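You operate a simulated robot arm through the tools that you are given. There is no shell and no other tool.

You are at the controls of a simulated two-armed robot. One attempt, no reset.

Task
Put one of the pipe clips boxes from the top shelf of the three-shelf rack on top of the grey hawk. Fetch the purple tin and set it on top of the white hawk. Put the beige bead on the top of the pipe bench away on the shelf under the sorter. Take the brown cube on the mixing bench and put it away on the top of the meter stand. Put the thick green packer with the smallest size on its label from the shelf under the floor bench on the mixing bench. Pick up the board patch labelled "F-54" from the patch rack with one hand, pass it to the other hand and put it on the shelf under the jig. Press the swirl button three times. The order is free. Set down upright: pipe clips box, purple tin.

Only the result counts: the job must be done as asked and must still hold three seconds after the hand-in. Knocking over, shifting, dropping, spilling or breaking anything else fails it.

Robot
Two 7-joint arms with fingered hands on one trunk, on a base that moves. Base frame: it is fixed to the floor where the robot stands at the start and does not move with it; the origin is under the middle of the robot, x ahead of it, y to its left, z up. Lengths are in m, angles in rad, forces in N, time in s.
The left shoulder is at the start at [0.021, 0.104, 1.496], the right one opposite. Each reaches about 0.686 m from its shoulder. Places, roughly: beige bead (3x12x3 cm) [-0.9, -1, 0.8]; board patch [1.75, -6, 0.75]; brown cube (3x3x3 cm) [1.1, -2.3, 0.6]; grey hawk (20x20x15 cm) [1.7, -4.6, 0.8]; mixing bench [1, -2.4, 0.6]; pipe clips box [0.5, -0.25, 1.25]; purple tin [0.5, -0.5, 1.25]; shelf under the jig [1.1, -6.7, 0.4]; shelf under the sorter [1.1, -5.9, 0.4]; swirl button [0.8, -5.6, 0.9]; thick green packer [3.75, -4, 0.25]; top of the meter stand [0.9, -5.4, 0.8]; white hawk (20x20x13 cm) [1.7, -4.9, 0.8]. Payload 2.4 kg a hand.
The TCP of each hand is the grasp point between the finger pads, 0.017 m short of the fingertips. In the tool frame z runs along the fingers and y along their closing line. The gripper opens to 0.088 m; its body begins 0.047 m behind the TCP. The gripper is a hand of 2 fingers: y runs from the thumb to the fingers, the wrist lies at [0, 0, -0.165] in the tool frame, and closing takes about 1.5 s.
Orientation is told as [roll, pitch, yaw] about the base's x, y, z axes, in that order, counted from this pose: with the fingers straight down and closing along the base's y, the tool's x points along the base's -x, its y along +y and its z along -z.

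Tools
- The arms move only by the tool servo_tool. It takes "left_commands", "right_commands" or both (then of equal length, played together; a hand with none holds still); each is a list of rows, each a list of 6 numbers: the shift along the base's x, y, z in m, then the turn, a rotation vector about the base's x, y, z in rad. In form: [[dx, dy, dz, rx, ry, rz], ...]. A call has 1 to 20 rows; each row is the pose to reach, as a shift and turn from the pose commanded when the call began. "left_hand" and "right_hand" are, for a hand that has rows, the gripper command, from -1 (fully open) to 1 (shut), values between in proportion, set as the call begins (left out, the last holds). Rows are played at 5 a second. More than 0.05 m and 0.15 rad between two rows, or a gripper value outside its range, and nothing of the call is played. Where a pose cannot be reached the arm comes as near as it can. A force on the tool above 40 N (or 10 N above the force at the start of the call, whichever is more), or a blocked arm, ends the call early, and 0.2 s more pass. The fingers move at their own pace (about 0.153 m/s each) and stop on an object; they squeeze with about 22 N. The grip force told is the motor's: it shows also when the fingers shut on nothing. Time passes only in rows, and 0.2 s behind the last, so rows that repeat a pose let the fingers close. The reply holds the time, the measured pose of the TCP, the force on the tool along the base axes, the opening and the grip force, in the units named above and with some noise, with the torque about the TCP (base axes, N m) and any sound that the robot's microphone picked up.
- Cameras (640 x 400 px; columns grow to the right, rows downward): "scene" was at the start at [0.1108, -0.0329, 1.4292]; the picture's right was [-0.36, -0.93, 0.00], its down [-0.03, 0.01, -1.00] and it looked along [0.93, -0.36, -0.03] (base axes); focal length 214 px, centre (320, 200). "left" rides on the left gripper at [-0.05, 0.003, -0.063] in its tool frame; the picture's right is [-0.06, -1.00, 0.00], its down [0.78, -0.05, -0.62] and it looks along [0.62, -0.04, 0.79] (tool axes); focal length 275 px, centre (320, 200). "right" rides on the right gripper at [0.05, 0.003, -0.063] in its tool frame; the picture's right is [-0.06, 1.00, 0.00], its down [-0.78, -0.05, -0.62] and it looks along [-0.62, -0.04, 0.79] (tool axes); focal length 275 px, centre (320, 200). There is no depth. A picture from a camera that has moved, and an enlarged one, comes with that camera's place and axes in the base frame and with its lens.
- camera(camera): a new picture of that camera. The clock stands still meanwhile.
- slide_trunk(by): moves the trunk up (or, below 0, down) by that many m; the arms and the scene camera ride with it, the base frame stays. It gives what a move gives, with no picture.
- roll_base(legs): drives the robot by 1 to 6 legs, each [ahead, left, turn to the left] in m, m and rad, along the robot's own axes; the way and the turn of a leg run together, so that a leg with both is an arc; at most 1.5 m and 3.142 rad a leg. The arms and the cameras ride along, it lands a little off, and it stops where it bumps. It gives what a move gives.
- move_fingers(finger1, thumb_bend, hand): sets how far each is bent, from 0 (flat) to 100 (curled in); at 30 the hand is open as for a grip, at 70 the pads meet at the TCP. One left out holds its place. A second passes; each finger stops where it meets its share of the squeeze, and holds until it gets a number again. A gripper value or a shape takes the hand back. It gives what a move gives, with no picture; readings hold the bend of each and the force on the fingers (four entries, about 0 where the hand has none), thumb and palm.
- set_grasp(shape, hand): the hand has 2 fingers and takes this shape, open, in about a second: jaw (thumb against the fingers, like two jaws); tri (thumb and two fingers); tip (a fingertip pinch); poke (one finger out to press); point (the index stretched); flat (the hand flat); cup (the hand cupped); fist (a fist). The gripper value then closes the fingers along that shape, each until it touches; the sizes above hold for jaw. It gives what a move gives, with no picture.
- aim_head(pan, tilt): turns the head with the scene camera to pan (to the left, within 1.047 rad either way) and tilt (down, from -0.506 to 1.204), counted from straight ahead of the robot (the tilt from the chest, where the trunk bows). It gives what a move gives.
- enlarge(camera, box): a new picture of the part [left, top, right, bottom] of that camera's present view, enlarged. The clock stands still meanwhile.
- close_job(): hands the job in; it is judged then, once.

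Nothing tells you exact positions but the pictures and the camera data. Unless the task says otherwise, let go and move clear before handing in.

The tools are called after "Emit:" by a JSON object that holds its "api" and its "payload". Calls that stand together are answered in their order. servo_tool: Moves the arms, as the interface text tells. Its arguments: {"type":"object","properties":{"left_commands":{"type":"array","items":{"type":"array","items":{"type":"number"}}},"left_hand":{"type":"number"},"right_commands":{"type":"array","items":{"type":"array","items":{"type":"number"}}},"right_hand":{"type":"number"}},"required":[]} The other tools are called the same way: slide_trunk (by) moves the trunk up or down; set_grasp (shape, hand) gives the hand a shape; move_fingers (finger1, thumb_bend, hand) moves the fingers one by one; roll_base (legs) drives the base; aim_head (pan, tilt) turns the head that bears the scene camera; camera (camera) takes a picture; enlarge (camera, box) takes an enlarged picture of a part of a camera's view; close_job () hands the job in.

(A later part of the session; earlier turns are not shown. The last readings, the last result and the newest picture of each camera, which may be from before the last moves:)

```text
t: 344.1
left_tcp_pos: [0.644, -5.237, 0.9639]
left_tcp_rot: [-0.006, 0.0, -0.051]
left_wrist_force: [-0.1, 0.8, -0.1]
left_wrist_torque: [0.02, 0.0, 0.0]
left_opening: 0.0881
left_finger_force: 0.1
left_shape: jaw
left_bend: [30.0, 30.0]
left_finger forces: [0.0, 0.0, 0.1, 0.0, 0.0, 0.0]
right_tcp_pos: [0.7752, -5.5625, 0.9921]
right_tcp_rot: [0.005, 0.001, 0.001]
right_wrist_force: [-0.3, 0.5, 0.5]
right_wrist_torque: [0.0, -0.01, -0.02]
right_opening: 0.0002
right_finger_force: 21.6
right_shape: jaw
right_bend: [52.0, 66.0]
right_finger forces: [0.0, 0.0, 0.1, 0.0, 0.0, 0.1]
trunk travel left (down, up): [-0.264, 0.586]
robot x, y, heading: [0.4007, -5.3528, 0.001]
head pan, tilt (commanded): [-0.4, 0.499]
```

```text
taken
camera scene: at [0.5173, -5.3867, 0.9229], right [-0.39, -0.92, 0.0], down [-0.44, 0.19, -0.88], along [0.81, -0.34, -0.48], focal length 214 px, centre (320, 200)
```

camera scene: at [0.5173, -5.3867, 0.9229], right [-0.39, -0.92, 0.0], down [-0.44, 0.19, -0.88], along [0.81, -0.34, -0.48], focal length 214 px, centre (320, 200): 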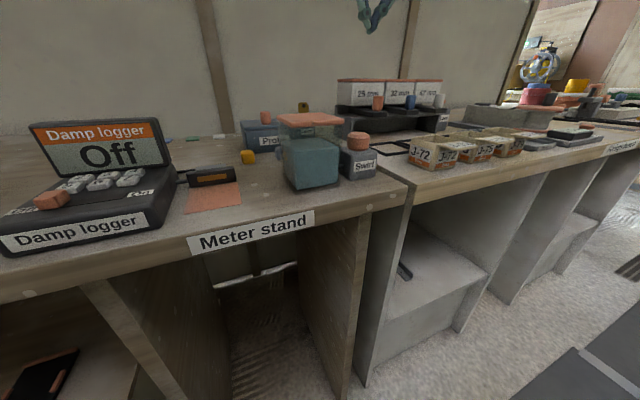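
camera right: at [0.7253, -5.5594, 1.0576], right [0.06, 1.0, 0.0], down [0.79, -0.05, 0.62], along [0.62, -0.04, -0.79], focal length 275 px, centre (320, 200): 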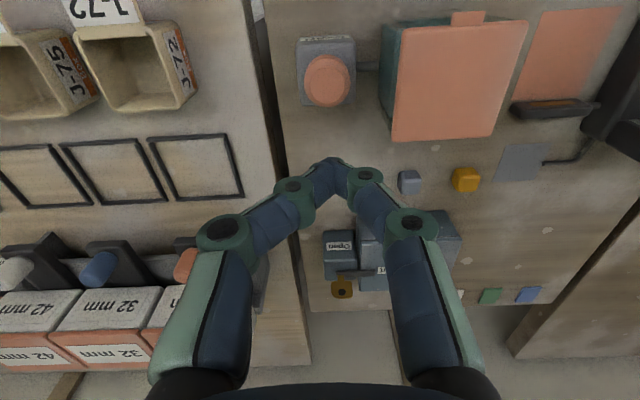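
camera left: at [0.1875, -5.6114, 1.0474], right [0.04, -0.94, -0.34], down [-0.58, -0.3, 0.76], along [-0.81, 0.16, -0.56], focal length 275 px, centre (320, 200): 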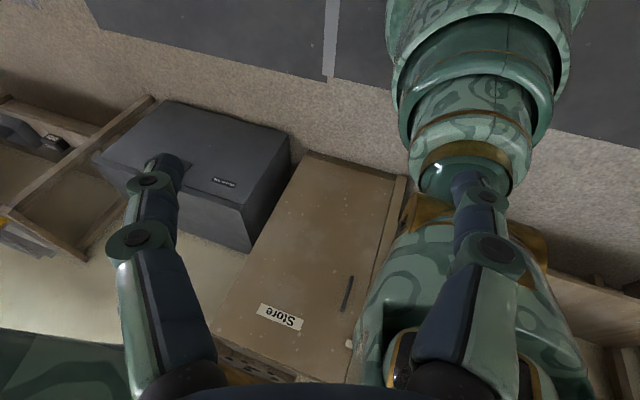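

Fingertips are aligned over the dome. Descending to just above it.

Emit:
{"api": "servo_tool", "payload": {"right_commands": [[0.002, 0, -0.04, 0, 0, 0], [0.002, 0, -0.08, 0, 0, 0], [0.002, 0, -0.1, 0, 0, 0], [0.002, 0, -0.106, 0, 0, 0]]}}

Emit:
{"api": "enlarge", "payload": {"camera": "scene", "box": [260, 60, 440, 172]}}

Emit:
{"api": "camera", "payload": {"camera": "right"}}

```text
t: 345.1
left_tcp_pos: [0.6432, -5.2389, 0.9634]
left_tcp_rot: [-0.005, 0.001, -0.052]
left_wrist_force: [0.4, 0.0, 0.4]
left_wrist_torque: [0.0, -0.01, 0.01]
left_opening: 0.0879
left_finger_force: 0.0
left_shape: jaw
left_bend: [30.0, 30.0]
left_finger forces: [0.1, 0.1, 0.0, 0.0, 0.1, 0.0]
right_tcp_pos: [0.775, -5.5621, 0.8887]
right_tcp_rot: [0.003, 0.002, 0.0]
right_wrist_force: [0.2, -0.3, -0.8]
right_wrist_torque: [-0.02, 0.04, 0.0]
right_opening: 0.0
right_finger_force: 22.1
right_shape: jaw
right_bend: [52.0, 66.0]
right_finger forces: [0.0, 0.0, 0.0, 0.0, 0.0, 0.0]
trunk travel left (down, up): [-0.264, 0.586]
robot x, y, heading: [0.399, -5.3539, -0.003]
head pan, tilt (commanded): [-0.4, 0.499]
```

```text
3.56 times, centred on (350, 116) of scene
camera zoom: at [0.5172, -5.3867, 0.9229], right [-0.39, -0.92, 0.0], down [-0.44, 0.19, -0.88], along [0.81, -0.34, -0.48], focal length 763 px, centre (213, 499)
```

zoom: 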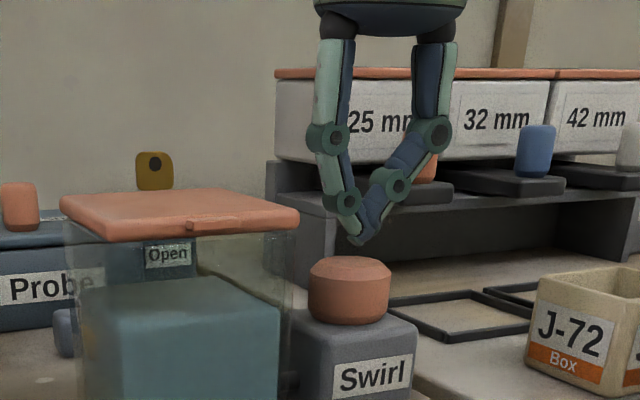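

```text
taken
camera right: at [0.7256, -5.5586, 0.9542], right [0.06, 1.0, 0.0], down [0.79, -0.05, 0.62], along [0.62, -0.04, -0.79], focal length 275 px, centre (320, 200)
```

right: 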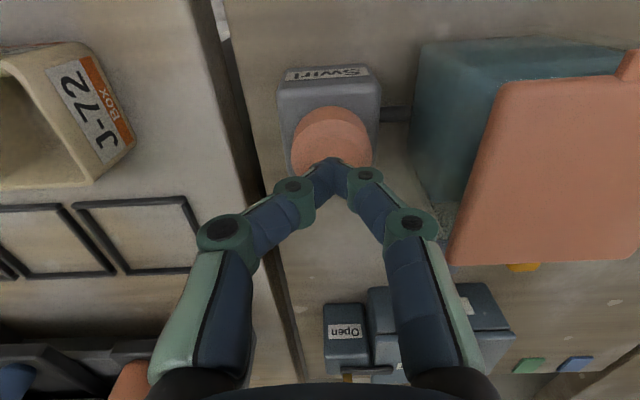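

Tip is ~1.2 cm above the dome. Press #1: down ~2 cm and back up.

Emit:
{"api": "servo_tool", "payload": {"right_commands": [[-0.002, 0.001, -0.008, 0, 0, 0], [-0.002, 0.001, -0.013, 0, 0, 0], [-0.002, 0.001, -0.017, 0, 0, 0], [-0.002, 0.001, -0.02, 0, 0, 0]]}}

Emit:
{"api": "enlarge", "payload": {"camera": "scene", "box": [260, 60, 440, 172]}}

```text
t: 346.1
left_tcp_pos: [0.6435, -5.2385, 0.9642]
left_tcp_rot: [-0.006, -0.004, -0.051]
left_wrist_force: [-0.7, 0.6, 0.2]
left_wrist_torque: [0.02, 0.0, -0.03]
left_opening: 0.0879
left_finger_force: 0.1
left_shape: jaw
left_bend: [30.0, 30.0]
left_finger forces: [0.1, 0.0, 0.1, 0.1, 0.0, 0.0]
right_tcp_pos: [0.7717, -5.5596, 0.8711]
right_tcp_rot: [0.001, -0.002, 0.001]
right_wrist_force: [-3.7, -0.6, 23.1]
right_wrist_torque: [0.06, 0.05, 0.02]
right_opening: 0.0
right_finger_force: 22.5
right_shape: jaw
right_bend: [55.0, 67.0]
right_finger forces: [0.0, 0.0, 0.1, 0.0, 0.0, 0.0]
trunk travel left (down, up): [-0.264, 0.586]
robot x, y, heading: [0.3988, -5.3501, -0.004]
head pan, tilt (commanded): [-0.4, 0.499]
heard: click
```

```text
3.56 times, centred on (350, 116) of scene
camera zoom: at [0.5158, -5.3863, 0.9235], right [-0.39, -0.92, 0.0], down [-0.44, 0.19, -0.88], along [0.81, -0.34, -0.48], focal length 763 px, centre (213, 499)
```

zoom: 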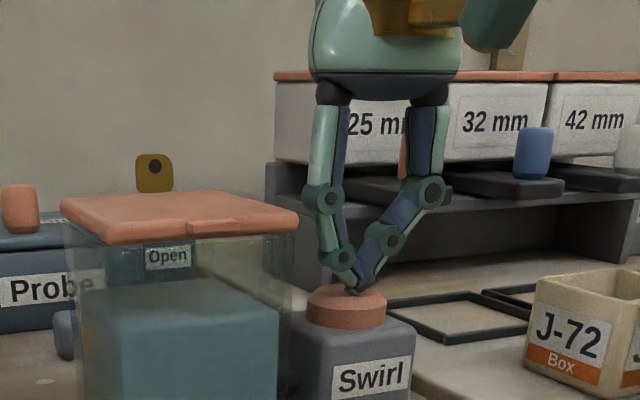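

Heard a click: press 1 registered. Releasing upward.

Emit:
{"api": "servo_tool", "payload": {"right_commands": [[0, 0, 0.006, 0, 0, 0], [0, 0, 0.014, 0, 0, 0], [0, 0, 0.022, 0, 0, 0], [0, 0, 0.022, 0, 0, 0], [0, 0, 0.022, 0, 0, 0]]}}

Emit:
{"api": "enlarge", "payload": {"camera": "scene", "box": [260, 60, 440, 172]}}

```text
t: 347.3
left_tcp_pos: [0.6436, -5.2395, 0.9644]
left_tcp_rot: [-0.005, -0.001, -0.051]
left_wrist_force: [-0.1, 0.6, 0.3]
left_wrist_torque: [0.01, 0.01, 0.01]
left_opening: 0.0879
left_finger_force: 0.1
left_shape: jaw
left_bend: [30.0, 30.0]
left_finger forces: [0.0, 0.0, 0.0, 0.0, 0.0, 0.0]
right_tcp_pos: [0.7742, -5.5617, 0.8907]
right_tcp_rot: [0.003, 0.002, -0.001]
right_wrist_force: [-0.5, -0.2, 0.4]
right_wrist_torque: [0.0, 0.01, -0.01]
right_opening: 0.0
right_finger_force: 22.1
right_shape: jaw
right_bend: [54.0, 67.0]
right_finger forces: [0.0, 0.0, 0.1, 0.1, 0.0, 0.1]
trunk travel left (down, up): [-0.264, 0.586]
robot x, y, heading: [0.4005, -5.3493, -0.002]
head pan, tilt (commanded): [-0.4, 0.499]
```

```text
3.56 times, centred on (350, 116) of scene
camera zoom: at [0.5172, -5.3867, 0.9229], right [-0.39, -0.92, 0.0], down [-0.44, 0.19, -0.88], along [0.81, -0.34, -0.48], focal length 763 px, centre (213, 499)
```

zoom: 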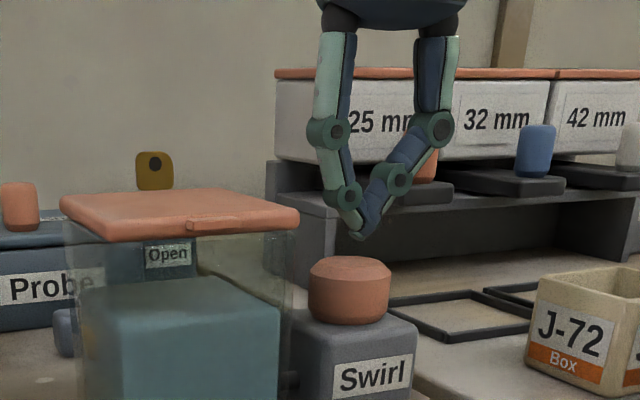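

Button popped back up. Press #2.

Emit:
{"api": "servo_tool", "payload": {"right_commands": [[0, 0, -0.01, 0, 0, 0], [0, 0, -0.015, 0, 0, 0], [0, 0, -0.019, 0, 0, 0], [0, 0, -0.022, 0, 0, 0]]}}

Emit:
{"api": "servo_tool", "payload": {"right_commands": [[0, 0, 0.006, 0, 0, 0], [0, 0, 0.014, 0, 0, 0], [0, 0, 0.022, 0, 0, 0], [0, 0, 0.022, 0, 0, 0], [0, 0, 0.022, 0, 0, 0]]}}

```text
t: 348.3
left_tcp_pos: [0.6424, -5.2387, 0.9636]
left_tcp_rot: [-0.005, -0.003, -0.05]
left_wrist_force: [0.3, -0.5, 0.0]
left_wrist_torque: [0.0, -0.02, -0.01]
left_opening: 0.0877
left_finger_force: 0.0
left_shape: jaw
left_bend: [30.0, 30.0]
left_finger forces: [0.0, 0.1, 0.0, 0.0, 0.0, 0.0]
right_tcp_pos: [0.7732, -5.5602, 0.8702]
right_tcp_rot: [0.004, -0.003, -0.001]
right_wrist_force: [-0.5, -0.1, 23.9]
right_wrist_torque: [0.1, 0.01, 0.0]
right_opening: 0.0
right_finger_force: 21.4
right_shape: jaw
right_bend: [56.0, 67.0]
right_finger forces: [0.0, 0.0, 0.0, 0.1, 0.1, 0.1]
trunk travel left (down, up): [-0.264, 0.586]
robot x, y, heading: [0.4015, -5.3524, -0.002]
head pan, tilt (commanded): [-0.4, 0.499]
heard: click
```

```text
t: 349.5
left_tcp_pos: [0.643, -5.2381, 0.9631]
left_tcp_rot: [-0.006, 0.0, -0.051]
left_wrist_force: [-0.6, 0.1, -0.5]
left_wrist_torque: [0.02, 0.0, 0.01]
left_opening: 0.0882
left_finger_force: 0.1
left_shape: jaw
left_bend: [30.0, 30.0]
left_finger forces: [0.0, 0.1, 0.0, 0.0, 0.1, 0.0]
right_tcp_pos: [0.772, -5.562, 0.8918]
right_tcp_rot: [0.004, 0.003, -0.001]
right_wrist_force: [1.0, -0.5, -0.3]
right_wrist_torque: [0.04, 0.0, 0.0]
right_opening: 0.0
right_finger_force: 22.6
right_shape: jaw
right_bend: [54.0, 67.0]
right_finger forces: [0.0, 0.0, 0.0, 0.1, 0.0, 0.0]
trunk travel left (down, up): [-0.264, 0.586]
robot x, y, heading: [0.3996, -5.3509, -0.003]
head pan, tilt (commanded): [-0.4, 0.499]
```

Second click heard. Press #3, then withdrawing.

Emit:
{"api": "servo_tool", "payload": {"right_commands": [[0, 0, -0.01, 0, 0, 0], [0, 0, -0.015, 0, 0, 0], [0, 0, -0.019, 0, 0, 0], [0, 0, -0.022, 0, 0, 0]]}}

Emit:
{"api": "servo_tool", "payload": {"right_commands": [[0, 0, 0.02, 0, 0, 0], [0, 0, 0.06, 0, 0, 0], [0, 0, 0.1, 0, 0, 0], [0, 0, 0.15, 0, 0, 0], [-0.04, 0, 0.19, 0, 0, 0], [-0.09, 0, 0.22, 0, 0, 0]]}}

Emit:
{"api": "camera", "payload": {"camera": "right"}}

```text
t: 350.5
left_tcp_pos: [0.6429, -5.2385, 0.9632]
left_tcp_rot: [-0.006, -0.001, -0.05]
left_wrist_force: [0.4, 0.8, 0.0]
left_wrist_torque: [0.06, 0.0, 0.0]
left_opening: 0.0878
left_finger_force: 0.0
left_shape: jaw
left_bend: [30.0, 30.0]
left_finger forces: [0.0, 0.0, 0.0, 0.1, 0.1, 0.0]
right_tcp_pos: [0.7724, -5.5601, 0.8705]
right_tcp_rot: [0.004, -0.001, 0.0]
right_wrist_force: [-1.1, 1.7, 22.2]
right_wrist_torque: [0.14, 0.02, 0.0]
right_opening: 0.0002
right_finger_force: 22.1
right_shape: jaw
right_bend: [56.0, 67.0]
right_finger forces: [0.0, 0.0, 0.0, 0.1, 0.1, 0.1]
trunk travel left (down, up): [-0.264, 0.586]
robot x, y, heading: [0.3988, -5.3519, -0.002]
head pan, tilt (commanded): [-0.4, 0.499]
heard: click
```

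```text
refused: row 5 steps farther than a row can; nothing moved
```

```text
taken
camera right: at [0.7228, -5.5573, 0.9356], right [0.06, 1.0, 0.0], down [0.78, -0.05, 0.62], along [0.62, -0.04, -0.78], focal length 275 px, centre (320, 200)
```

right: 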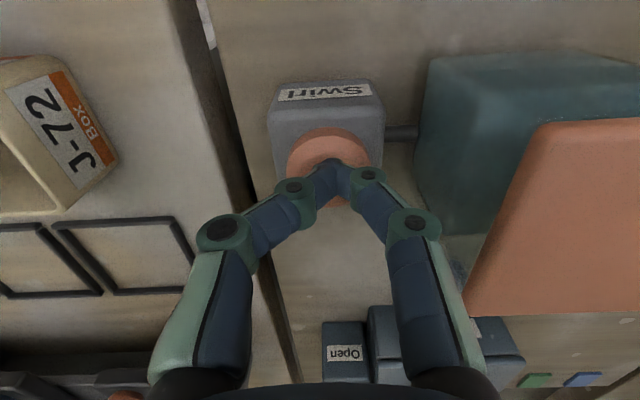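

Third click heard — three presses done. Raising the hand clear with smaller steps.

Emit:
{"api": "servo_tool", "payload": {"right_commands": [[0, 0, 0.02, 0, 0, 0], [0, 0, 0.06, 0, 0, 0], [0, 0, 0.1, 0, 0, 0], [0, 0, 0.14, 0, 0, 0], [-0.03, 0, 0.17, 0, 0, 0], [-0.07, 0, 0.19, 0, 0, 0], [-0.11, 0, 0.21, 0, 0, 0]]}}

Emit:
{"api": "camera", "payload": {"camera": "right"}}

Emit:
{"api": "enlarge", "payload": {"camera": "scene", "box": [140, 60, 440, 247]}}

```text
t: 352.1
left_tcp_pos: [0.6436, -5.2377, 0.9627]
left_tcp_rot: [-0.005, 0.0, -0.052]
left_wrist_force: [0.4, -0.5, 0.2]
left_wrist_torque: [0.0, 0.01, 0.05]
left_opening: 0.0881
left_finger_force: 0.1
left_shape: jaw
left_bend: [30.0, 30.0]
left_finger forces: [0.0, 0.1, 0.0, 0.0, 0.0, 0.0]
right_tcp_pos: [0.6609, -5.5611, 1.0794]
right_tcp_rot: [0.003, 0.004, -0.002]
right_wrist_force: [0.7, 1.1, -0.2]
right_wrist_torque: [0.02, 0.01, 0.03]
right_opening: 0.0002
right_finger_force: 21.7
right_shape: jaw
right_bend: [54.0, 67.0]
right_finger forces: [0.0, 0.0, 0.0, 0.1, 0.1, 0.1]
trunk travel left (down, up): [-0.264, 0.586]
robot x, y, heading: [0.3946, -5.351, -0.0]
head pan, tilt (commanded): [-0.4, 0.499]
```

```text
taken
camera right: at [0.6112, -5.5579, 1.1454], right [0.06, 1.0, 0.0], down [0.79, -0.05, 0.62], along [0.62, -0.04, -0.79], focal length 275 px, centre (320, 200)
```

right: 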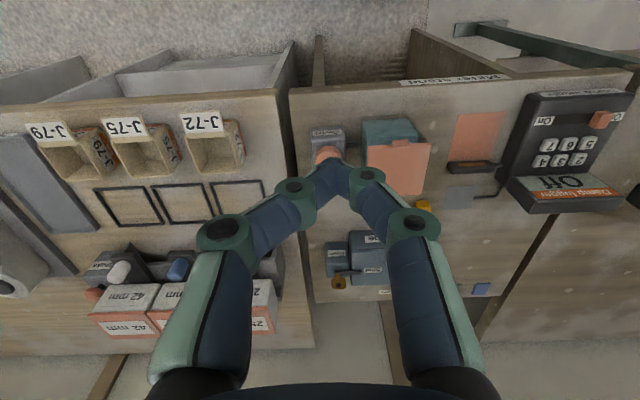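

```text
2.13 times, centred on (290, 154) of scene
camera zoom: at [0.5171, -5.3867, 0.923], right [-0.39, -0.92, 0.0], down [-0.44, 0.19, -0.88], along [0.81, -0.34, -0.48], focal length 458 px, centre (384, 299)
```

zoom: 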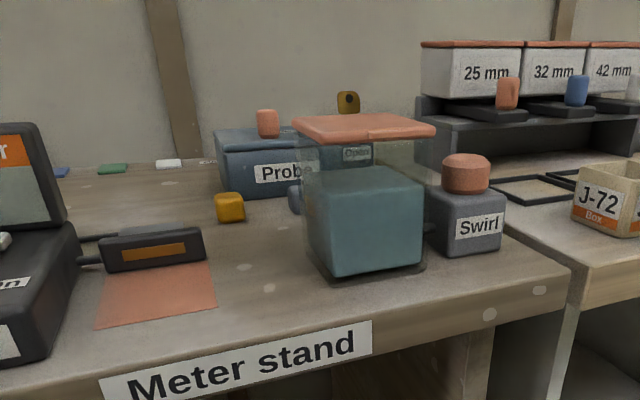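

All three presses registered. Quick test of right-hand yaw here (useful for later placing the cube in a narrow free spot at ≈[0.80, -5.41]).

Emit:
{"api": "servo_tool", "payload": {"right_commands": [[-0.01, 0, 0, 0, 0, 0.14], [-0.02, 0, 0, 0, 0, 0.28], [-0.03, 0, 0, 0, 0, 0.42], [-0.03, 0, 0, 0, 0, 0.56], [-0.03, 0, 0, 0, 0, 0.7], [-0.03, 0, 0, 0, 0, 0.84], [-0.03, 0, 0, 0, 0, 0.98], [-0.03, 0, 0, 0, 0, 1.12], [-0.03, 0, 0, 0, 0, 1.26], [-0.03, 0, 0, 0, 0, 1.4], [-0.03, 0, 0, 0, 0, 1.54]], "right_hand": -1}}

```text
t: 354.5
left_tcp_pos: [0.6433, -5.2396, 0.9644]
left_tcp_rot: [-0.004, 0.0, -0.051]
left_wrist_force: [0.2, 0.6, 1.4]
left_wrist_torque: [0.03, 0.01, 0.01]
left_opening: 0.088
left_finger_force: 0.0
left_shape: jaw
left_bend: [30.0, 30.0]
left_finger forces: [0.0, 0.0, 0.1, 0.1, 0.1, 0.0]
right_tcp_pos: [0.6329, -5.5616, 1.0797]
right_tcp_rot: [0.002, 0.003, 1.542]
right_wrist_force: [-0.5, 0.2, -0.6]
right_wrist_torque: [0.0, -0.01, 0.04]
right_opening: 0.0879
right_finger_force: 0.1
right_shape: jaw
right_bend: [30.0, 30.0]
right_finger forces: [0.0, 0.0, 0.1, 0.1, 0.0, 0.0]
trunk travel left (down, up): [-0.264, 0.586]
robot x, y, heading: [0.4014, -5.3565, -0.006]
head pan, tilt (commanded): [-0.4, 0.499]
```

Yaw works. Restoring it, then driving back to room 2 for the green packer.

Emit:
{"api": "servo_tool", "payload": {"right_commands": [[0, 0, 0, 0, 0, -0.14], [0, 0, 0, 0, 0, -0.28], [0, 0, 0, 0, 0, -0.42], [0, 0, 0, 0, 0, -0.56], [0, 0, 0, 0, 0, -0.7], [0, 0, 0, 0, 0, -0.84], [0, 0, 0, 0, 0, -0.98], [0, 0, 0, 0, 0, -1.12], [-0.01, 0, 0, 0, 0, -1.26], [-0.02, 0, 0.02, 0, 0, -1.4], [-0.03, 0, 0.04, 0, 0, -1.54]]}}

Emit:
{"api": "roll_base", "payload": {"legs": [[-0.45, 0, 0], [0, 1.5, 0], [0, 0.6, 0]]}}

Emit:
{"api": "slide_trunk", "payload": {"by": 0.25}}

Emit:
{"api": "aim_head", "payload": {"pan": 0, "tilt": 0.4}}

Emit:
{"api": "camera", "payload": {"camera": "scene"}}

```text
t: 356.9
left_tcp_pos: [0.643, -5.239, 0.9627]
left_tcp_rot: [-0.006, -0.001, -0.05]
left_wrist_force: [-0.5, 0.2, 0.3]
left_wrist_torque: [-0.04, 0.03, -0.03]
left_opening: 0.0882
left_finger_force: 0.0
left_shape: jaw
left_bend: [30.0, 30.0]
left_finger forces: [0.0, 0.0, 0.0, 0.0, 0.0, 0.0]
right_tcp_pos: [0.6008, -5.5619, 1.1191]
right_tcp_rot: [0.004, 0.005, -0.004]
right_wrist_force: [0.9, 0.3, -0.1]
right_wrist_torque: [-0.02, 0.01, 0.05]
right_opening: 0.0883
right_finger_force: 0.1
right_shape: jaw
right_bend: [30.0, 30.0]
right_finger forces: [0.0, 0.0, 0.1, 0.1, 0.0, 0.0]
trunk travel left (down, up): [-0.264, 0.586]
robot x, y, heading: [0.4017, -5.3495, -0.005]
head pan, tilt (commanded): [-0.4, 0.499]
```

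```text
t: 369.5
left_tcp_pos: [0.1968, -3.1621, 0.9634]
left_tcp_rot: [-0.005, -0.002, -0.048]
left_wrist_force: [-0.1, 0.5, 1.4]
left_wrist_torque: [0.0, 0.02, 0.01]
left_opening: 0.0879
left_finger_force: 0.0
left_shape: jaw
left_bend: [30.0, 30.0]
left_finger forces: [0.0, 0.0, 0.1, 0.1, 0.0, 0.1]
right_tcp_pos: [0.1564, -3.4846, 1.1183]
right_tcp_rot: [0.004, 0.004, 0.003]
right_wrist_force: [-0.1, 0.4, 0.3]
right_wrist_torque: [0.01, -0.02, 0.0]
right_opening: 0.0879
right_finger_force: 0.1
right_shape: jaw
right_bend: [30.0, 30.0]
right_finger forces: [0.0, 0.0, 0.0, 0.1, 0.1, 0.0]
trunk travel left (down, up): [-0.264, 0.586]
robot x, y, heading: [-0.0458, -3.2751, -0.001]
head pan, tilt (commanded): [-0.4, 0.499]
```

```text
t: 372.1
left_tcp_pos: [0.1854, -3.1613, 1.2292]
left_tcp_rot: [-0.001, -0.07, -0.047]
left_wrist_force: [0.7, 0.2, -0.2]
left_wrist_torque: [-0.01, -0.03, -0.02]
left_opening: 0.088
left_finger_force: 0.1
left_shape: jaw
left_bend: [30.0, 30.0]
left_finger forces: [0.0, 0.0, 0.0, 0.1, 0.0, 0.0]
right_tcp_pos: [0.1557, -3.4848, 1.3677]
right_tcp_rot: [0.003, 0.002, 0.003]
right_wrist_force: [-1.3, -0.3, 0.7]
right_wrist_torque: [-0.03, -0.01, -0.01]
right_opening: 0.0882
right_finger_force: 0.1
right_shape: jaw
right_bend: [30.0, 30.0]
right_finger forces: [0.0, 0.0, 0.1, 0.1, 0.0, 0.1]
trunk travel left (down, up): [-0.514, 0.336]
robot x, y, heading: [-0.0431, -3.2731, -0.004]
head pan, tilt (commanded): [-0.4, 0.499]
```

```text
t: 373.0
left_tcp_pos: [0.1841, -3.1612, 1.2303]
left_tcp_rot: [-0.001, -0.072, -0.047]
left_wrist_force: [-0.1, 0.7, -0.8]
left_wrist_torque: [-0.02, 0.02, -0.04]
left_opening: 0.0883
left_finger_force: 0.1
left_shape: jaw
left_bend: [30.0, 30.0]
left_finger forces: [0.1, 0.0, 0.1, 0.0, 0.0, 0.0]
right_tcp_pos: [0.1565, -3.4844, 1.3676]
right_tcp_rot: [0.004, 0.0, 0.005]
right_wrist_force: [-0.5, 0.0, 0.1]
right_wrist_torque: [-0.01, -0.02, -0.04]
right_opening: 0.0879
right_finger_force: 0.1
right_shape: jaw
right_bend: [30.0, 30.0]
right_finger forces: [0.0, 0.1, 0.1, 0.0, 0.1, 0.1]
trunk travel left (down, up): [-0.514, 0.336]
robot x, y, heading: [-0.0463, -3.2745, 0.0]
head pan, tilt (commanded): [0.0, 0.4]
```

```text
taken
camera scene: at [0.0739, -3.2747, 1.1833], right [0.0, -1.0, 0.0], down [-0.39, 0.0, -0.92], along [0.92, 0.0, -0.39], focal length 214 px, centre (320, 200)
```

scene: 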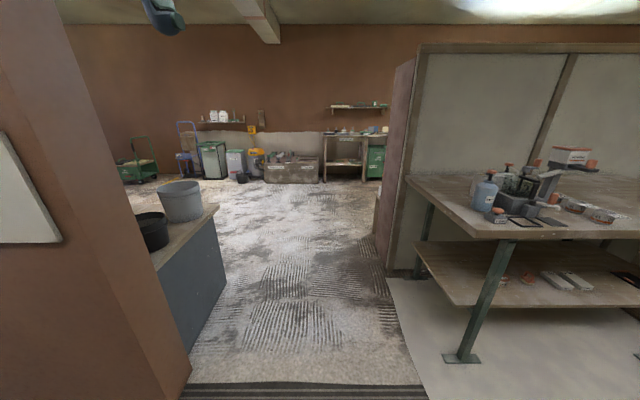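

Driving into room 2 toward the floor bench.

Emit:
{"api": "roll_base", "payload": {"legs": [[1.5, 0, 0], [1.35, 0, 0]]}}

Emit:
{"api": "aim_head", "payload": {"pan": -0.4, "tilt": 0.6}}

Emit:
{"api": "camera", "payload": {"camera": "scene"}}

```text
t: 386.7
left_tcp_pos: [3.0308, -3.2475, 1.2287]
left_tcp_rot: [-0.004, -0.07, -0.115]
left_wrist_force: [-0.1, 0.4, 0.4]
left_wrist_torque: [-0.01, -0.02, -0.02]
left_opening: 0.0882
left_finger_force: 0.1
left_shape: jaw
left_bend: [30.0, 30.0]
left_finger forces: [0.0, 0.1, 0.1, 0.0, 0.1, 0.1]
right_tcp_pos: [2.9814, -3.5652, 1.3692]
right_tcp_rot: [0.005, 0.002, -0.065]
right_wrist_force: [-0.5, -0.1, 1.2]
right_wrist_torque: [0.01, -0.02, -0.01]
right_opening: 0.0881
right_finger_force: 0.0
right_shape: jaw
right_bend: [30.0, 30.0]
right_finger forces: [0.0, 0.0, 0.1, 0.1, 0.1, 0.0]
trunk travel left (down, up): [-0.514, 0.336]
robot x, y, heading: [2.794, -3.3412, -0.068]
head pan, tilt (commanded): [0.0, 0.4]
```

```text
t: 387.6
left_tcp_pos: [3.0308, -3.2467, 1.2283]
left_tcp_rot: [-0.002, -0.068, -0.114]
left_wrist_force: [-0.2, 0.2, -0.1]
left_wrist_torque: [0.02, 0.0, 0.01]
left_opening: 0.088
left_finger_force: 0.0
left_shape: jaw
left_bend: [30.0, 30.0]
left_finger forces: [0.0, 0.0, 0.1, 0.0, 0.0, 0.0]
right_tcp_pos: [2.9818, -3.5664, 1.3685]
right_tcp_rot: [0.003, 0.0, -0.066]
right_wrist_force: [0.5, -0.3, 0.0]
right_wrist_torque: [0.03, -0.02, 0.02]
right_opening: 0.088
right_finger_force: 0.1
right_shape: jaw
right_bend: [30.0, 30.0]
right_finger forces: [0.1, 0.1, 0.0, 0.0, 0.1, 0.0]
trunk travel left (down, up): [-0.514, 0.336]
robot x, y, heading: [2.7935, -3.3437, -0.064]
head pan, tilt (commanded): [-0.4, 0.6]
```

```text
taken
camera scene: at [2.8994, -3.3847, 1.1651], right [-0.45, -0.89, 0.0], down [-0.5, 0.25, -0.83], along [0.74, -0.37, -0.56], focal length 214 px, centre (320, 200)
```

scene: 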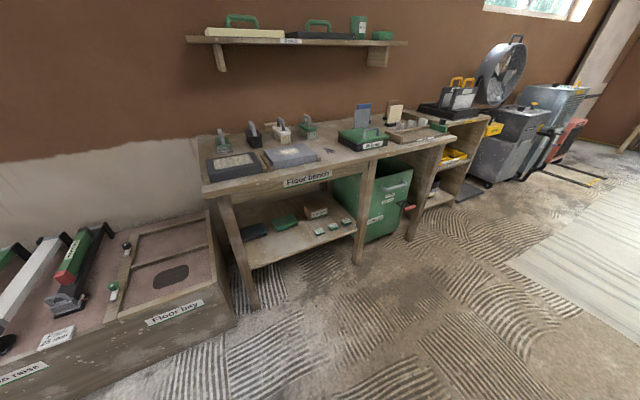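

Floor bench with its lower shelf in view. Zooming in on the green packers.

Emit:
{"api": "enlarge", "payload": {"camera": "scene", "box": [230, 185, 370, 273]}}

Emit:
{"api": "camera", "payload": {"camera": "right"}}

```text
4.55 times, centred on (300, 229) of scene
camera zoom: at [2.8994, -3.3847, 1.1651], right [-0.45, -0.89, 0.0], down [-0.5, 0.25, -0.83], along [0.74, -0.37, -0.56], focal length 975 px, centre (411, 68)
```

zoom: 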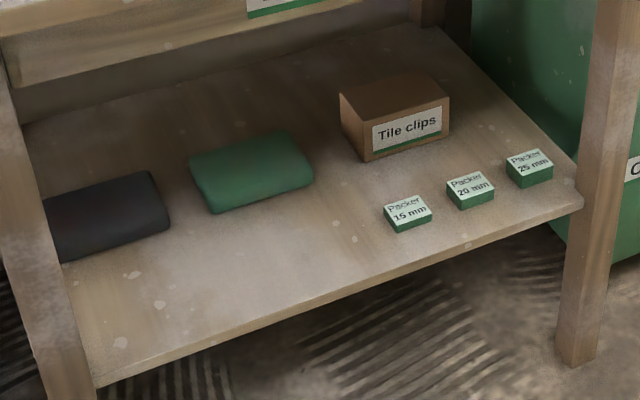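

```text
taken
camera right: at [2.9313, -3.5602, 1.4336], right [0.13, 0.99, 0.0], down [0.78, -0.1, 0.62], along [0.61, -0.08, -0.79], focal length 275 px, centre (320, 200)
```

right: 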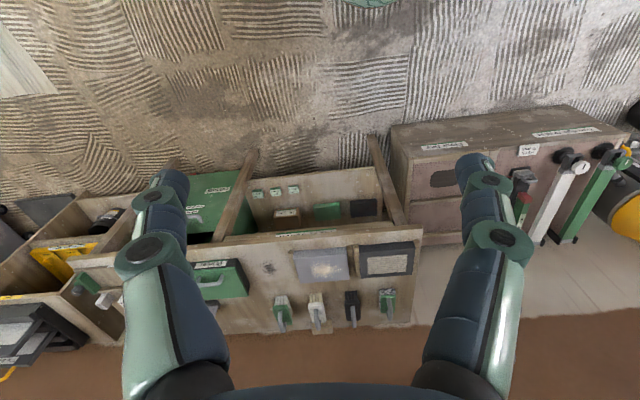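

Three green packers labelled 15, 20 and 25 mm are on the lower shelf. I need a closer look at their thickness; moving nearer.

Emit:
{"api": "roll_base", "payload": {"legs": [[0, 0, 0.066], [0, -0.7, 0], [0.3, 0, 0]]}}

Emit:
{"api": "slide_trunk", "payload": {"by": -0.35}}

Emit:
{"api": "aim_head", "payload": {"pan": 0.3, "tilt": 0.7}}

Emit:
{"api": "camera", "payload": {"camera": "scene"}}

```text
t: 393.5
left_tcp_pos: [3.3099, -3.9438, 1.2299]
left_tcp_rot: [-0.001, -0.07, -0.069]
left_wrist_force: [-0.5, 0.4, -0.1]
left_wrist_torque: [0.0, 0.03, 0.0]
left_opening: 0.0881
left_finger_force: 0.0
left_shape: jaw
left_bend: [30.0, 30.0]
left_finger forces: [0.0, 0.0, 0.0, 0.0, 0.0, 0.1]
right_tcp_pos: [3.2743, -4.2652, 1.369]
right_tcp_rot: [0.004, 0.003, -0.019]
right_wrist_force: [1.2, 0.6, -0.1]
right_wrist_torque: [0.0, 0.0, 0.01]
right_opening: 0.0882
right_finger_force: 0.1
right_shape: jaw
right_bend: [30.0, 30.0]
right_finger forces: [0.0, 0.0, 0.1, 0.0, 0.0, 0.0]
trunk travel left (down, up): [-0.514, 0.336]
robot x, y, heading: [3.0734, -4.0515, -0.024]
head pan, tilt (commanded): [-0.4, 0.6]
```

```text
t: 396.9
left_tcp_pos: [3.3311, -3.9441, 0.8542]
left_tcp_rot: [-0.009, 0.055, -0.07]
left_wrist_force: [0.4, -0.5, -0.7]
left_wrist_torque: [-0.01, 0.02, 0.01]
left_opening: 0.088
left_finger_force: 0.1
left_shape: jaw
left_bend: [30.0, 30.0]
left_finger forces: [0.0, 0.0, 0.1, 0.0, 0.1, 0.1]
right_tcp_pos: [3.2722, -4.2669, 1.0185]
right_tcp_rot: [0.003, 0.003, -0.021]
right_wrist_force: [0.5, -0.1, -0.5]
right_wrist_torque: [0.03, 0.0, 0.04]
right_opening: 0.0882
right_finger_force: 0.1
right_shape: jaw
right_bend: [30.0, 30.0]
right_finger forces: [0.0, 0.0, 0.0, 0.0, 0.0, 0.0]
trunk travel left (down, up): [-0.164, 0.686]
robot x, y, heading: [3.0773, -4.0488, -0.022]
head pan, tilt (commanded): [-0.4, 0.6]
```

```text
t: 398.0
left_tcp_pos: [3.3312, -3.9452, 0.8547]
left_tcp_rot: [-0.007, 0.054, -0.07]
left_wrist_force: [-0.1, -0.7, 0.4]
left_wrist_torque: [-0.01, -0.02, -0.02]
left_opening: 0.0878
left_finger_force: 0.1
left_shape: jaw
left_bend: [30.0, 30.0]
left_finger forces: [0.0, 0.0, 0.0, 0.0, 0.0, 0.0]
right_tcp_pos: [3.2722, -4.2673, 1.0187]
right_tcp_rot: [0.004, 0.003, -0.021]
right_wrist_force: [0.3, -0.8, 0.3]
right_wrist_torque: [0.01, 0.0, -0.01]
right_opening: 0.088
right_finger_force: 0.0
right_shape: jaw
right_bend: [30.0, 30.0]
right_finger forces: [0.0, 0.1, 0.1, 0.0, 0.0, 0.1]
trunk travel left (down, up): [-0.164, 0.686]
robot x, y, heading: [3.0775, -4.0464, -0.024]
head pan, tilt (commanded): [0.3, 0.7]
```

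```text
taken
camera scene: at [3.1966, -4.0293, 0.8059], right [0.27, -0.96, 0.0], down [-0.62, -0.18, -0.76], along [0.74, 0.21, -0.64], focal length 214 px, centre (320, 200)
```

scene: 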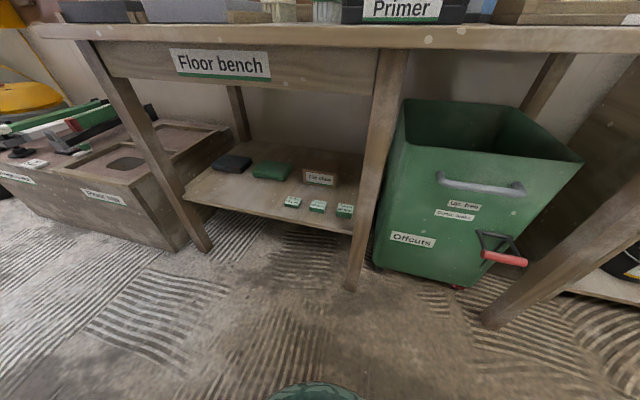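

Zooming in on the three packers for thickness.

Emit:
{"api": "enlarge", "payload": {"camera": "scene", "box": [265, 165, 375, 234]}}

```text
5.80 times, centred on (320, 200) of scene
camera zoom: at [3.1966, -4.0293, 0.8059], right [0.27, -0.96, 0.0], down [-0.62, -0.18, -0.76], along [0.74, 0.21, -0.64], focal length 1243 px, centre (320, 203)
```

zoom: 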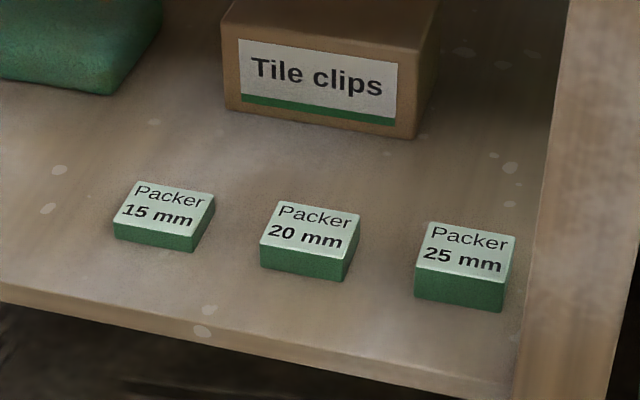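

All three are blocks with thickness equal to their label; the smallest label is 15 mm (left one). I'll bring the left hand down and pitch it forward for a low reach.

Emit:
{"api": "servo_tool", "payload": {"left_commands": [[0.0, 0.01, -0.04, 0, 0, 0], [0.0, 0.02, -0.08, 0, 0, 0], [0.01, 0.03, -0.12, 0, -0.1, 0], [0.01, 0.045, -0.16, 0, -0.2, 0], [0.02, 0.06, -0.2, 0, -0.32, 0], [0.02, 0.075, -0.24, 0, -0.44, 0], [0.03, 0.09, -0.28, 0, -0.56, 0], [0.04, 0.1, -0.32, 0, -0.68, 0], [0.047, 0.11, -0.35, 0, -0.8, 0], [0.047, 0.119, -0.37, 0, -0.9, 0]], "left_hand": -1}}

Emit:
{"api": "camera", "payload": {"camera": "scene"}}

Emit:
{"api": "camera", "payload": {"camera": "left"}}

```text
t: 400.2
left_tcp_pos: [3.3787, -3.8248, 0.4842]
left_tcp_rot: [0.078, -0.844, -0.108]
left_wrist_force: [-0.9, -0.1, -0.7]
left_wrist_torque: [0.0, 0.01, -0.01]
left_opening: 0.088
left_finger_force: 0.1
left_shape: jaw
left_bend: [30.0, 30.0]
left_finger forces: [0.1, 0.0, 0.1, 0.0, 0.0, 0.0]
left hand out of reach, approached as far as the arm can: row 1, 2, 3, 4, 5
right_tcp_pos: [3.2735, -4.2667, 1.019]
right_tcp_rot: [0.002, 0.003, -0.021]
right_wrist_force: [-0.3, -0.7, 0.2]
right_wrist_torque: [-0.01, 0.0, 0.0]
right_opening: 0.0879
right_finger_force: 0.0
right_shape: jaw
right_bend: [30.0, 30.0]
right_finger forces: [0.1, 0.1, 0.0, 0.0, 0.0, 0.0]
trunk travel left (down, up): [-0.164, 0.686]
robot x, y, heading: [3.0784, -4.0489, -0.024]
head pan, tilt (commanded): [0.3, 0.7]
```

```text
taken
camera scene: at [3.1966, -4.0292, 0.8059], right [0.27, -0.96, 0.0], down [-0.62, -0.18, -0.76], along [0.74, 0.21, -0.64], focal length 214 px, centre (320, 200)
```

scene: 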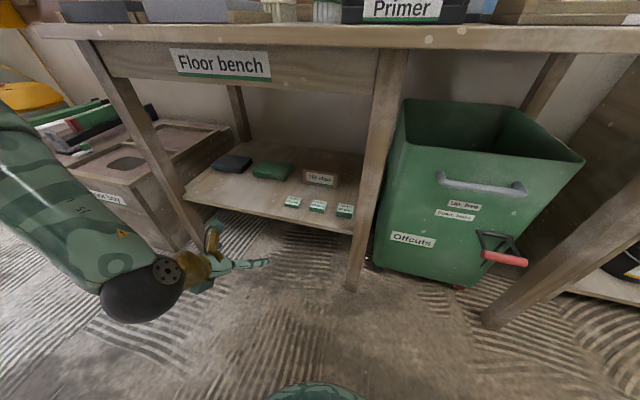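

```text
taken
camera left: at [3.3657, -3.8252, 0.5638], right [-0.01, -1.0, 0.0], down [-0.98, 0.01, -0.18], along [0.18, 0.0, -0.98], focal length 275 px, centre (320, 200)
```

left: 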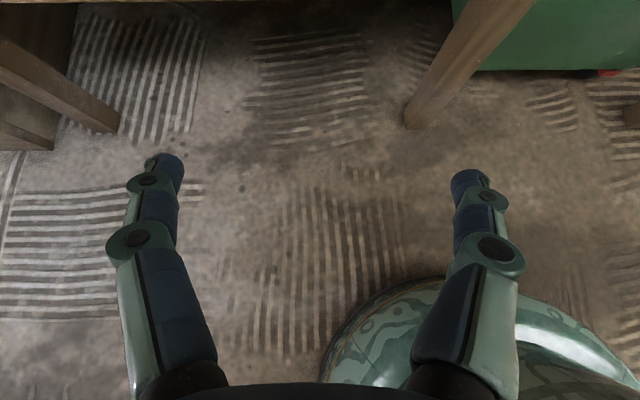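

Left hand is pitched and ready. Driving 0.2 m closer.

Emit:
{"api": "roll_base", "payload": {"legs": [[0.18, 0.02, 0.024]]}}

Emit:
{"api": "camera", "payload": {"camera": "scene"}}

Emit:
{"api": "camera", "payload": {"camera": "left"}}

```text
t: 401.7
left_tcp_pos: [3.556, -3.7991, 0.4841]
left_tcp_rot: [0.076, -0.843, -0.08]
left_wrist_force: [-0.5, -0.2, -0.1]
left_wrist_torque: [0.02, -0.02, 0.01]
left_opening: 0.088
left_finger_force: 0.1
left_shape: jaw
left_bend: [30.0, 30.0]
left_finger forces: [0.0, 0.0, 0.0, 0.0, 0.0, 0.1]
right_tcp_pos: [3.4613, -4.2424, 1.019]
right_tcp_rot: [0.002, 0.001, 0.005]
right_wrist_force: [0.0, 0.5, -0.3]
right_wrist_torque: [0.02, 0.01, -0.01]
right_opening: 0.0881
right_finger_force: 0.0
right_shape: jaw
right_bend: [30.0, 30.0]
right_finger forces: [0.0, 0.1, 0.1, 0.0, 0.1, 0.0]
trunk travel left (down, up): [-0.164, 0.686]
robot x, y, heading: [3.2576, -4.0319, 0.0]
head pan, tilt (commanded): [0.3, 0.7]
```

```text
taken
camera scene: at [3.3791, -4.0079, 0.8059], right [0.3, -0.95, 0.0], down [-0.61, -0.19, -0.76], along [0.73, 0.23, -0.64], focal length 214 px, centre (320, 200)
```

scene: 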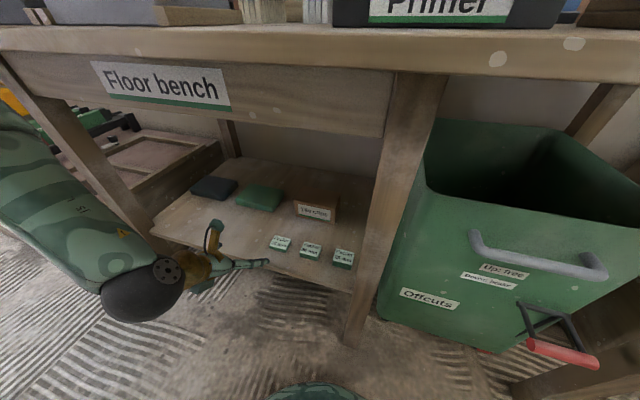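

```text
taken
camera left: at [3.5432, -3.7998, 0.5642], right [0.02, -1.0, 0.0], down [-0.98, -0.02, -0.18], along [0.18, 0.01, -0.98], focal length 275 px, centre (320, 200)
```

left: 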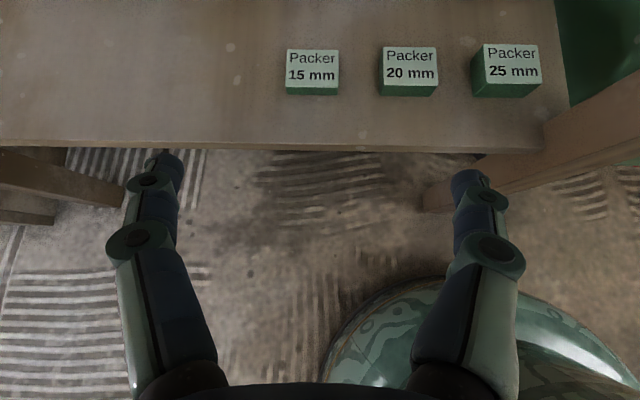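

The left hand camera sees the packers from above: 15 mm is at ≈[3.714, -3.788], top z≈0.328. Lowering the trunk 8 cm and moving the hand over it.

Emit:
{"api": "slide_trunk", "payload": {"by": -0.08}}

Emit:
{"api": "servo_tool", "payload": {"left_commands": [[0.03, 0.003, 0.005, -0.017, 0, 0.008], [0.06, 0.006, 0.005, -0.034, 0, 0.016], [0.09, 0.008, 0.005, -0.05, 0, 0.023], [0.12, 0.01, 0.0, -0.05, 0, 0.023], [0.15, 0.011, 0.0, -0.05, 0, 0.023]], "left_hand": -0.65}}

Emit:
{"api": "camera", "payload": {"camera": "left"}}

Emit:
{"api": "camera", "payload": {"camera": "scene"}}

```text
t: 402.9
left_tcp_pos: [3.5561, -3.799, 0.4048]
left_tcp_rot: [0.077, -0.845, -0.08]
left_wrist_force: [-0.1, 0.1, -0.2]
left_wrist_torque: [-0.01, -0.03, -0.02]
left_opening: 0.0879
left_finger_force: 0.1
left_shape: jaw
left_bend: [30.0, 30.0]
left_finger forces: [0.0, 0.0, 0.1, 0.1, 0.0, 0.0]
right_tcp_pos: [3.4619, -4.2431, 0.9389]
right_tcp_rot: [0.005, 0.002, 0.005]
right_wrist_force: [0.0, -1.1, -0.1]
right_wrist_torque: [-0.04, 0.04, 0.01]
right_opening: 0.0879
right_finger_force: 0.0
right_shape: jaw
right_bend: [30.0, 30.0]
right_finger forces: [0.1, 0.0, 0.0, 0.0, 0.0, 0.0]
trunk travel left (down, up): [-0.084, 0.766]
robot x, y, heading: [3.2603, -4.033, 0.006]
head pan, tilt (commanded): [0.3, 0.7]
```

```text
t: 404.1
left_tcp_pos: [3.7087, -3.7841, 0.4033]
left_tcp_rot: [0.0, -0.846, -0.001]
left_wrist_force: [-0.1, 0.4, 0.5]
left_wrist_torque: [0.0, -0.01, 0.0]
left_opening: 0.0729
left_finger_force: 0.1
left_shape: jaw
left_bend: [56.0, 53.0]
left_finger forces: [0.0, 0.0, 0.1, 0.1, 0.0, 0.1]
right_tcp_pos: [3.4627, -4.242, 0.939]
right_tcp_rot: [0.006, 0.001, 0.005]
right_wrist_force: [-0.3, -0.1, -0.3]
right_wrist_torque: [-0.02, -0.02, 0.01]
right_opening: 0.0883
right_finger_force: 0.0
right_shape: jaw
right_bend: [30.0, 30.0]
right_finger forces: [0.1, 0.0, 0.0, 0.1, 0.1, 0.1]
trunk travel left (down, up): [-0.084, 0.766]
robot x, y, heading: [3.2609, -4.0347, 0.005]
head pan, tilt (commanded): [0.3, 0.7]
```

```text
taken
camera left: at [3.694, -3.783, 0.4833], right [0.04, -1.0, 0.05], down [-0.98, -0.05, -0.18], along [0.18, -0.04, -0.98], focal length 275 px, centre (320, 200)
```

left: 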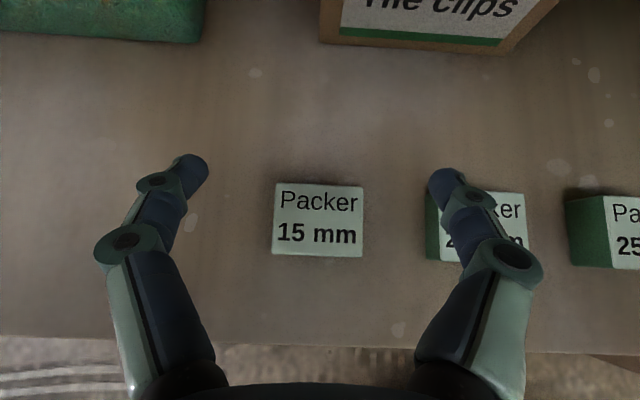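

```text
taken
camera scene: at [3.3834, -4.0079, 0.7277], right [0.3, -0.95, 0.0], down [-0.61, -0.19, -0.76], along [0.73, 0.23, -0.64], focal length 214 px, centre (320, 200)
```

scene: 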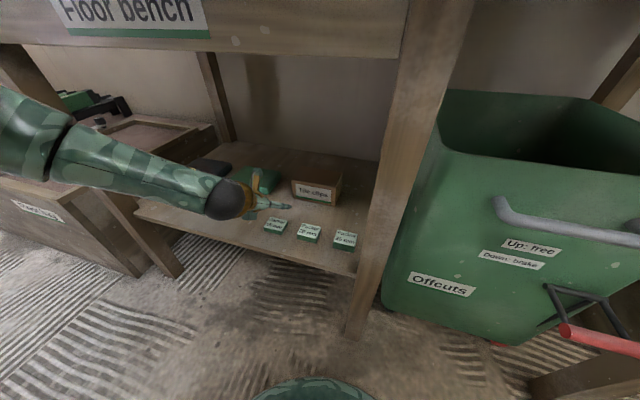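

Aligned within millimetres. Narrowing the opening (neighbor packer is close), nudging, then lowering by trunk.

Emit:
{"api": "servo_tool", "payload": {"left_commands": [[0.001, -0.002, 0, 0, 0, 0], [0.002, -0.002, 0, 0, 0, 0], [0.002, -0.002, 0, 0, 0, 0]], "left_hand": -0.43}}

Emit:
{"api": "slide_trunk", "payload": {"by": -0.05}}

Emit:
{"api": "camera", "payload": {"camera": "left"}}

```text
t: 404.9
left_tcp_pos: [3.7085, -3.7877, 0.4042]
left_tcp_rot: [0.003, -0.845, -0.001]
left_wrist_force: [-0.3, 0.8, -0.2]
left_wrist_torque: [0.0, 0.03, 0.07]
left_opening: 0.0632
left_finger_force: 0.1
left_shape: jaw
left_bend: [66.0, 63.0]
left_finger forces: [0.1, 0.1, 0.1, 0.0, 0.0, 0.0]
right_tcp_pos: [3.4631, -4.2431, 0.9386]
right_tcp_rot: [0.003, 0.004, 0.004]
right_wrist_force: [-0.6, 0.6, 0.1]
right_wrist_torque: [0.01, 0.02, -0.03]
right_opening: 0.0879
right_finger_force: 0.2
right_shape: jaw
right_bend: [30.0, 30.0]
right_finger forces: [0.0, 0.1, 0.0, 0.0, 0.0, 0.1]
trunk travel left (down, up): [-0.084, 0.766]
robot x, y, heading: [3.2598, -4.0317, 0.002]
head pan, tilt (commanded): [0.3, 0.7]
```

```text
t: 405.8
left_tcp_pos: [3.7095, -3.7899, 0.3549]
left_tcp_rot: [-0.001, -0.847, -0.001]
left_wrist_force: [0.0, -0.7, 0.2]
left_wrist_torque: [-0.03, 0.02, 0.02]
left_opening: 0.0634
left_finger_force: 0.0
left_shape: jaw
left_bend: [66.0, 63.0]
left_finger forces: [0.0, 0.0, 0.0, 0.0, 0.1, 0.0]
right_tcp_pos: [3.4617, -4.242, 0.8883]
right_tcp_rot: [0.004, 0.001, 0.005]
right_wrist_force: [0.2, -0.1, -0.3]
right_wrist_torque: [0.01, 0.0, -0.03]
right_opening: 0.0881
right_finger_force: 0.0
right_shape: jaw
right_bend: [30.0, 30.0]
right_finger forces: [0.0, 0.0, 0.1, 0.0, 0.0, 0.0]
trunk travel left (down, up): [-0.034, 0.816]
robot x, y, heading: [3.259, -4.0299, 0.002]
head pan, tilt (commanded): [0.3, 0.7]
```

```text
taken
camera left: at [3.6953, -3.7872, 0.4343], right [0.04, -1.0, 0.05], down [-0.98, -0.05, -0.18], along [0.18, -0.04, -0.98], focal length 275 px, centre (320, 200)
```

left: 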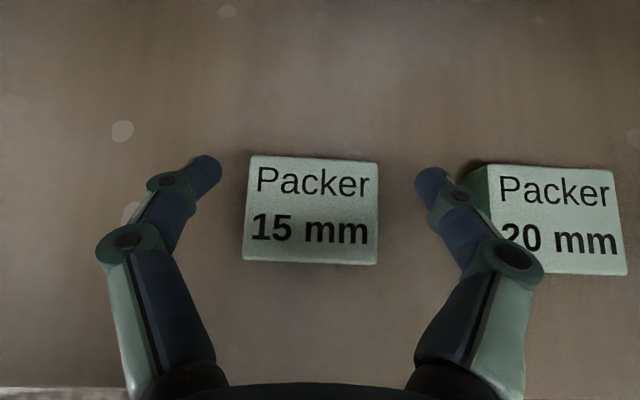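

Slight y nudge and the final lowering.

Emit:
{"api": "servo_tool", "payload": {"left_commands": [[0, 0.0015, 0, 0, 0, 0], [0, 0.003, 0, 0, 0, 0]]}}

Emit:
{"api": "slide_trunk", "payload": {"by": -0.024}}

Emit:
{"api": "camera", "payload": {"camera": "left"}}

```text
t: 406.4
left_tcp_pos: [3.7079, -3.7877, 0.3543]
left_tcp_rot: [0.002, -0.844, 0.0]
left_wrist_force: [-0.2, -0.5, 1.0]
left_wrist_torque: [0.02, 0.01, 0.02]
left_opening: 0.0632
left_finger_force: 0.0
left_shape: jaw
left_bend: [66.0, 63.0]
left_finger forces: [0.0, 0.1, 0.1, 0.1, 0.0, 0.1]
right_tcp_pos: [3.4624, -4.2433, 0.8889]
right_tcp_rot: [0.003, 0.002, 0.005]
right_wrist_force: [0.1, 0.2, 0.2]
right_wrist_torque: [0.03, -0.01, 0.03]
right_opening: 0.0881
right_finger_force: 0.0
right_shape: jaw
right_bend: [30.0, 30.0]
right_finger forces: [0.0, 0.0, 0.0, 0.1, 0.0, 0.1]
trunk travel left (down, up): [-0.034, 0.816]
robot x, y, heading: [3.2584, -4.0322, 0.0]
head pan, tilt (commanded): [0.3, 0.7]
```

```text
t: 407.1
left_tcp_pos: [3.7083, -3.7866, 0.3314]
left_tcp_rot: [0.002, -0.846, -0.002]
left_wrist_force: [0.5, 0.4, 8.1]
left_wrist_torque: [-0.03, -0.08, -0.01]
left_opening: 0.0627
left_finger_force: 0.0
left_shape: jaw
left_bend: [67.0, 64.0]
left_finger forces: [3.5, 0.1, 0.0, 0.0, 4.1, 0.0]
right_tcp_pos: [3.4613, -4.2432, 0.8645]
right_tcp_rot: [0.003, 0.001, 0.004]
right_wrist_force: [-0.2, 0.1, -0.9]
right_wrist_torque: [-0.04, 0.0, 0.0]
right_opening: 0.0879
right_finger_force: 0.0
right_shape: jaw
right_bend: [30.0, 30.0]
right_finger forces: [0.1, 0.1, 0.1, 0.0, 0.0, 0.0]
trunk travel left (down, up): [-0.01, 0.84]
robot x, y, heading: [3.2591, -4.0334, 0.0]
head pan, tilt (commanded): [0.3, 0.7]
```

```text
taken
camera left: at [3.6952, -3.7841, 0.4107], right [0.04, -1.0, 0.04], down [-0.98, -0.05, -0.18], along [0.18, -0.04, -0.98], focal length 275 px, centre (320, 200)
```

left: 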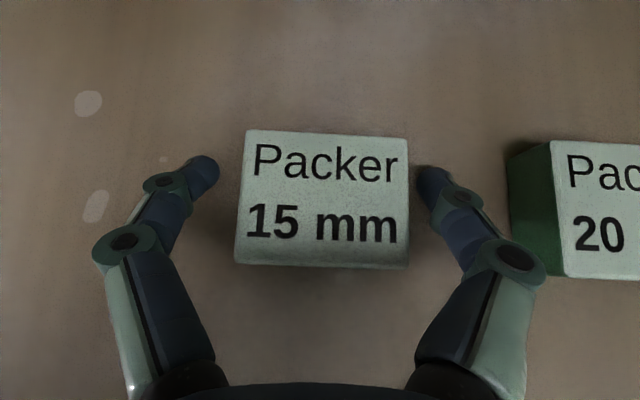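

Fingertips just touch the shelf on both sides of the packer. Raising 2 mm and closing.

Emit:
{"api": "servo_tool", "payload": {"left_commands": [[0, 0, 0.002, 0, 0, 0], [0, 0, 0.002, 0, 0, 0], [0, 0, 0.002, 0, 0, 0], [0, 0, 0.002, 0, 0, 0], [0, 0, 0.002, 0, 0, 0], [0, 0, 0.002, 0, 0, 0]], "left_hand": 1}}

Emit:
{"api": "camera", "payload": {"camera": "left"}}

```text
t: 408.5
left_tcp_pos: [3.7075, -3.7868, 0.3317]
left_tcp_rot: [0.001, -0.845, -0.001]
left_wrist_force: [0.0, -0.4, 0.9]
left_wrist_torque: [-0.01, -0.03, -0.03]
left_opening: 0.0436
left_finger_force: 22.0
left_shape: jaw
left_bend: [73.0, 70.0]
left_finger forces: [20.9, 0.1, 0.0, 0.0, 21.2, 0.1]
right_tcp_pos: [3.4616, -4.2422, 0.8638]
right_tcp_rot: [0.003, 0.001, 0.004]
right_wrist_force: [0.4, -0.6, 0.7]
right_wrist_torque: [-0.01, 0.01, 0.01]
right_opening: 0.0881
right_finger_force: 0.0
right_shape: jaw
right_bend: [30.0, 30.0]
right_finger forces: [0.0, 0.0, 0.1, 0.0, 0.0, 0.0]
trunk travel left (down, up): [-0.01, 0.84]
robot x, y, heading: [3.2578, -4.032, -0.002]
head pan, tilt (commanded): [0.3, 0.7]
```

```text
taken
camera left: at [3.6947, -3.7847, 0.4112], right [0.04, -1.0, 0.05], down [-0.98, -0.05, -0.18], along [0.18, -0.04, -0.98], focal length 275 px, centre (320, 200)
```

left: 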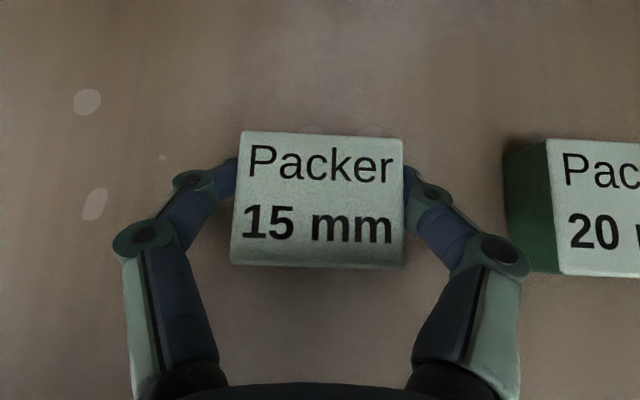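

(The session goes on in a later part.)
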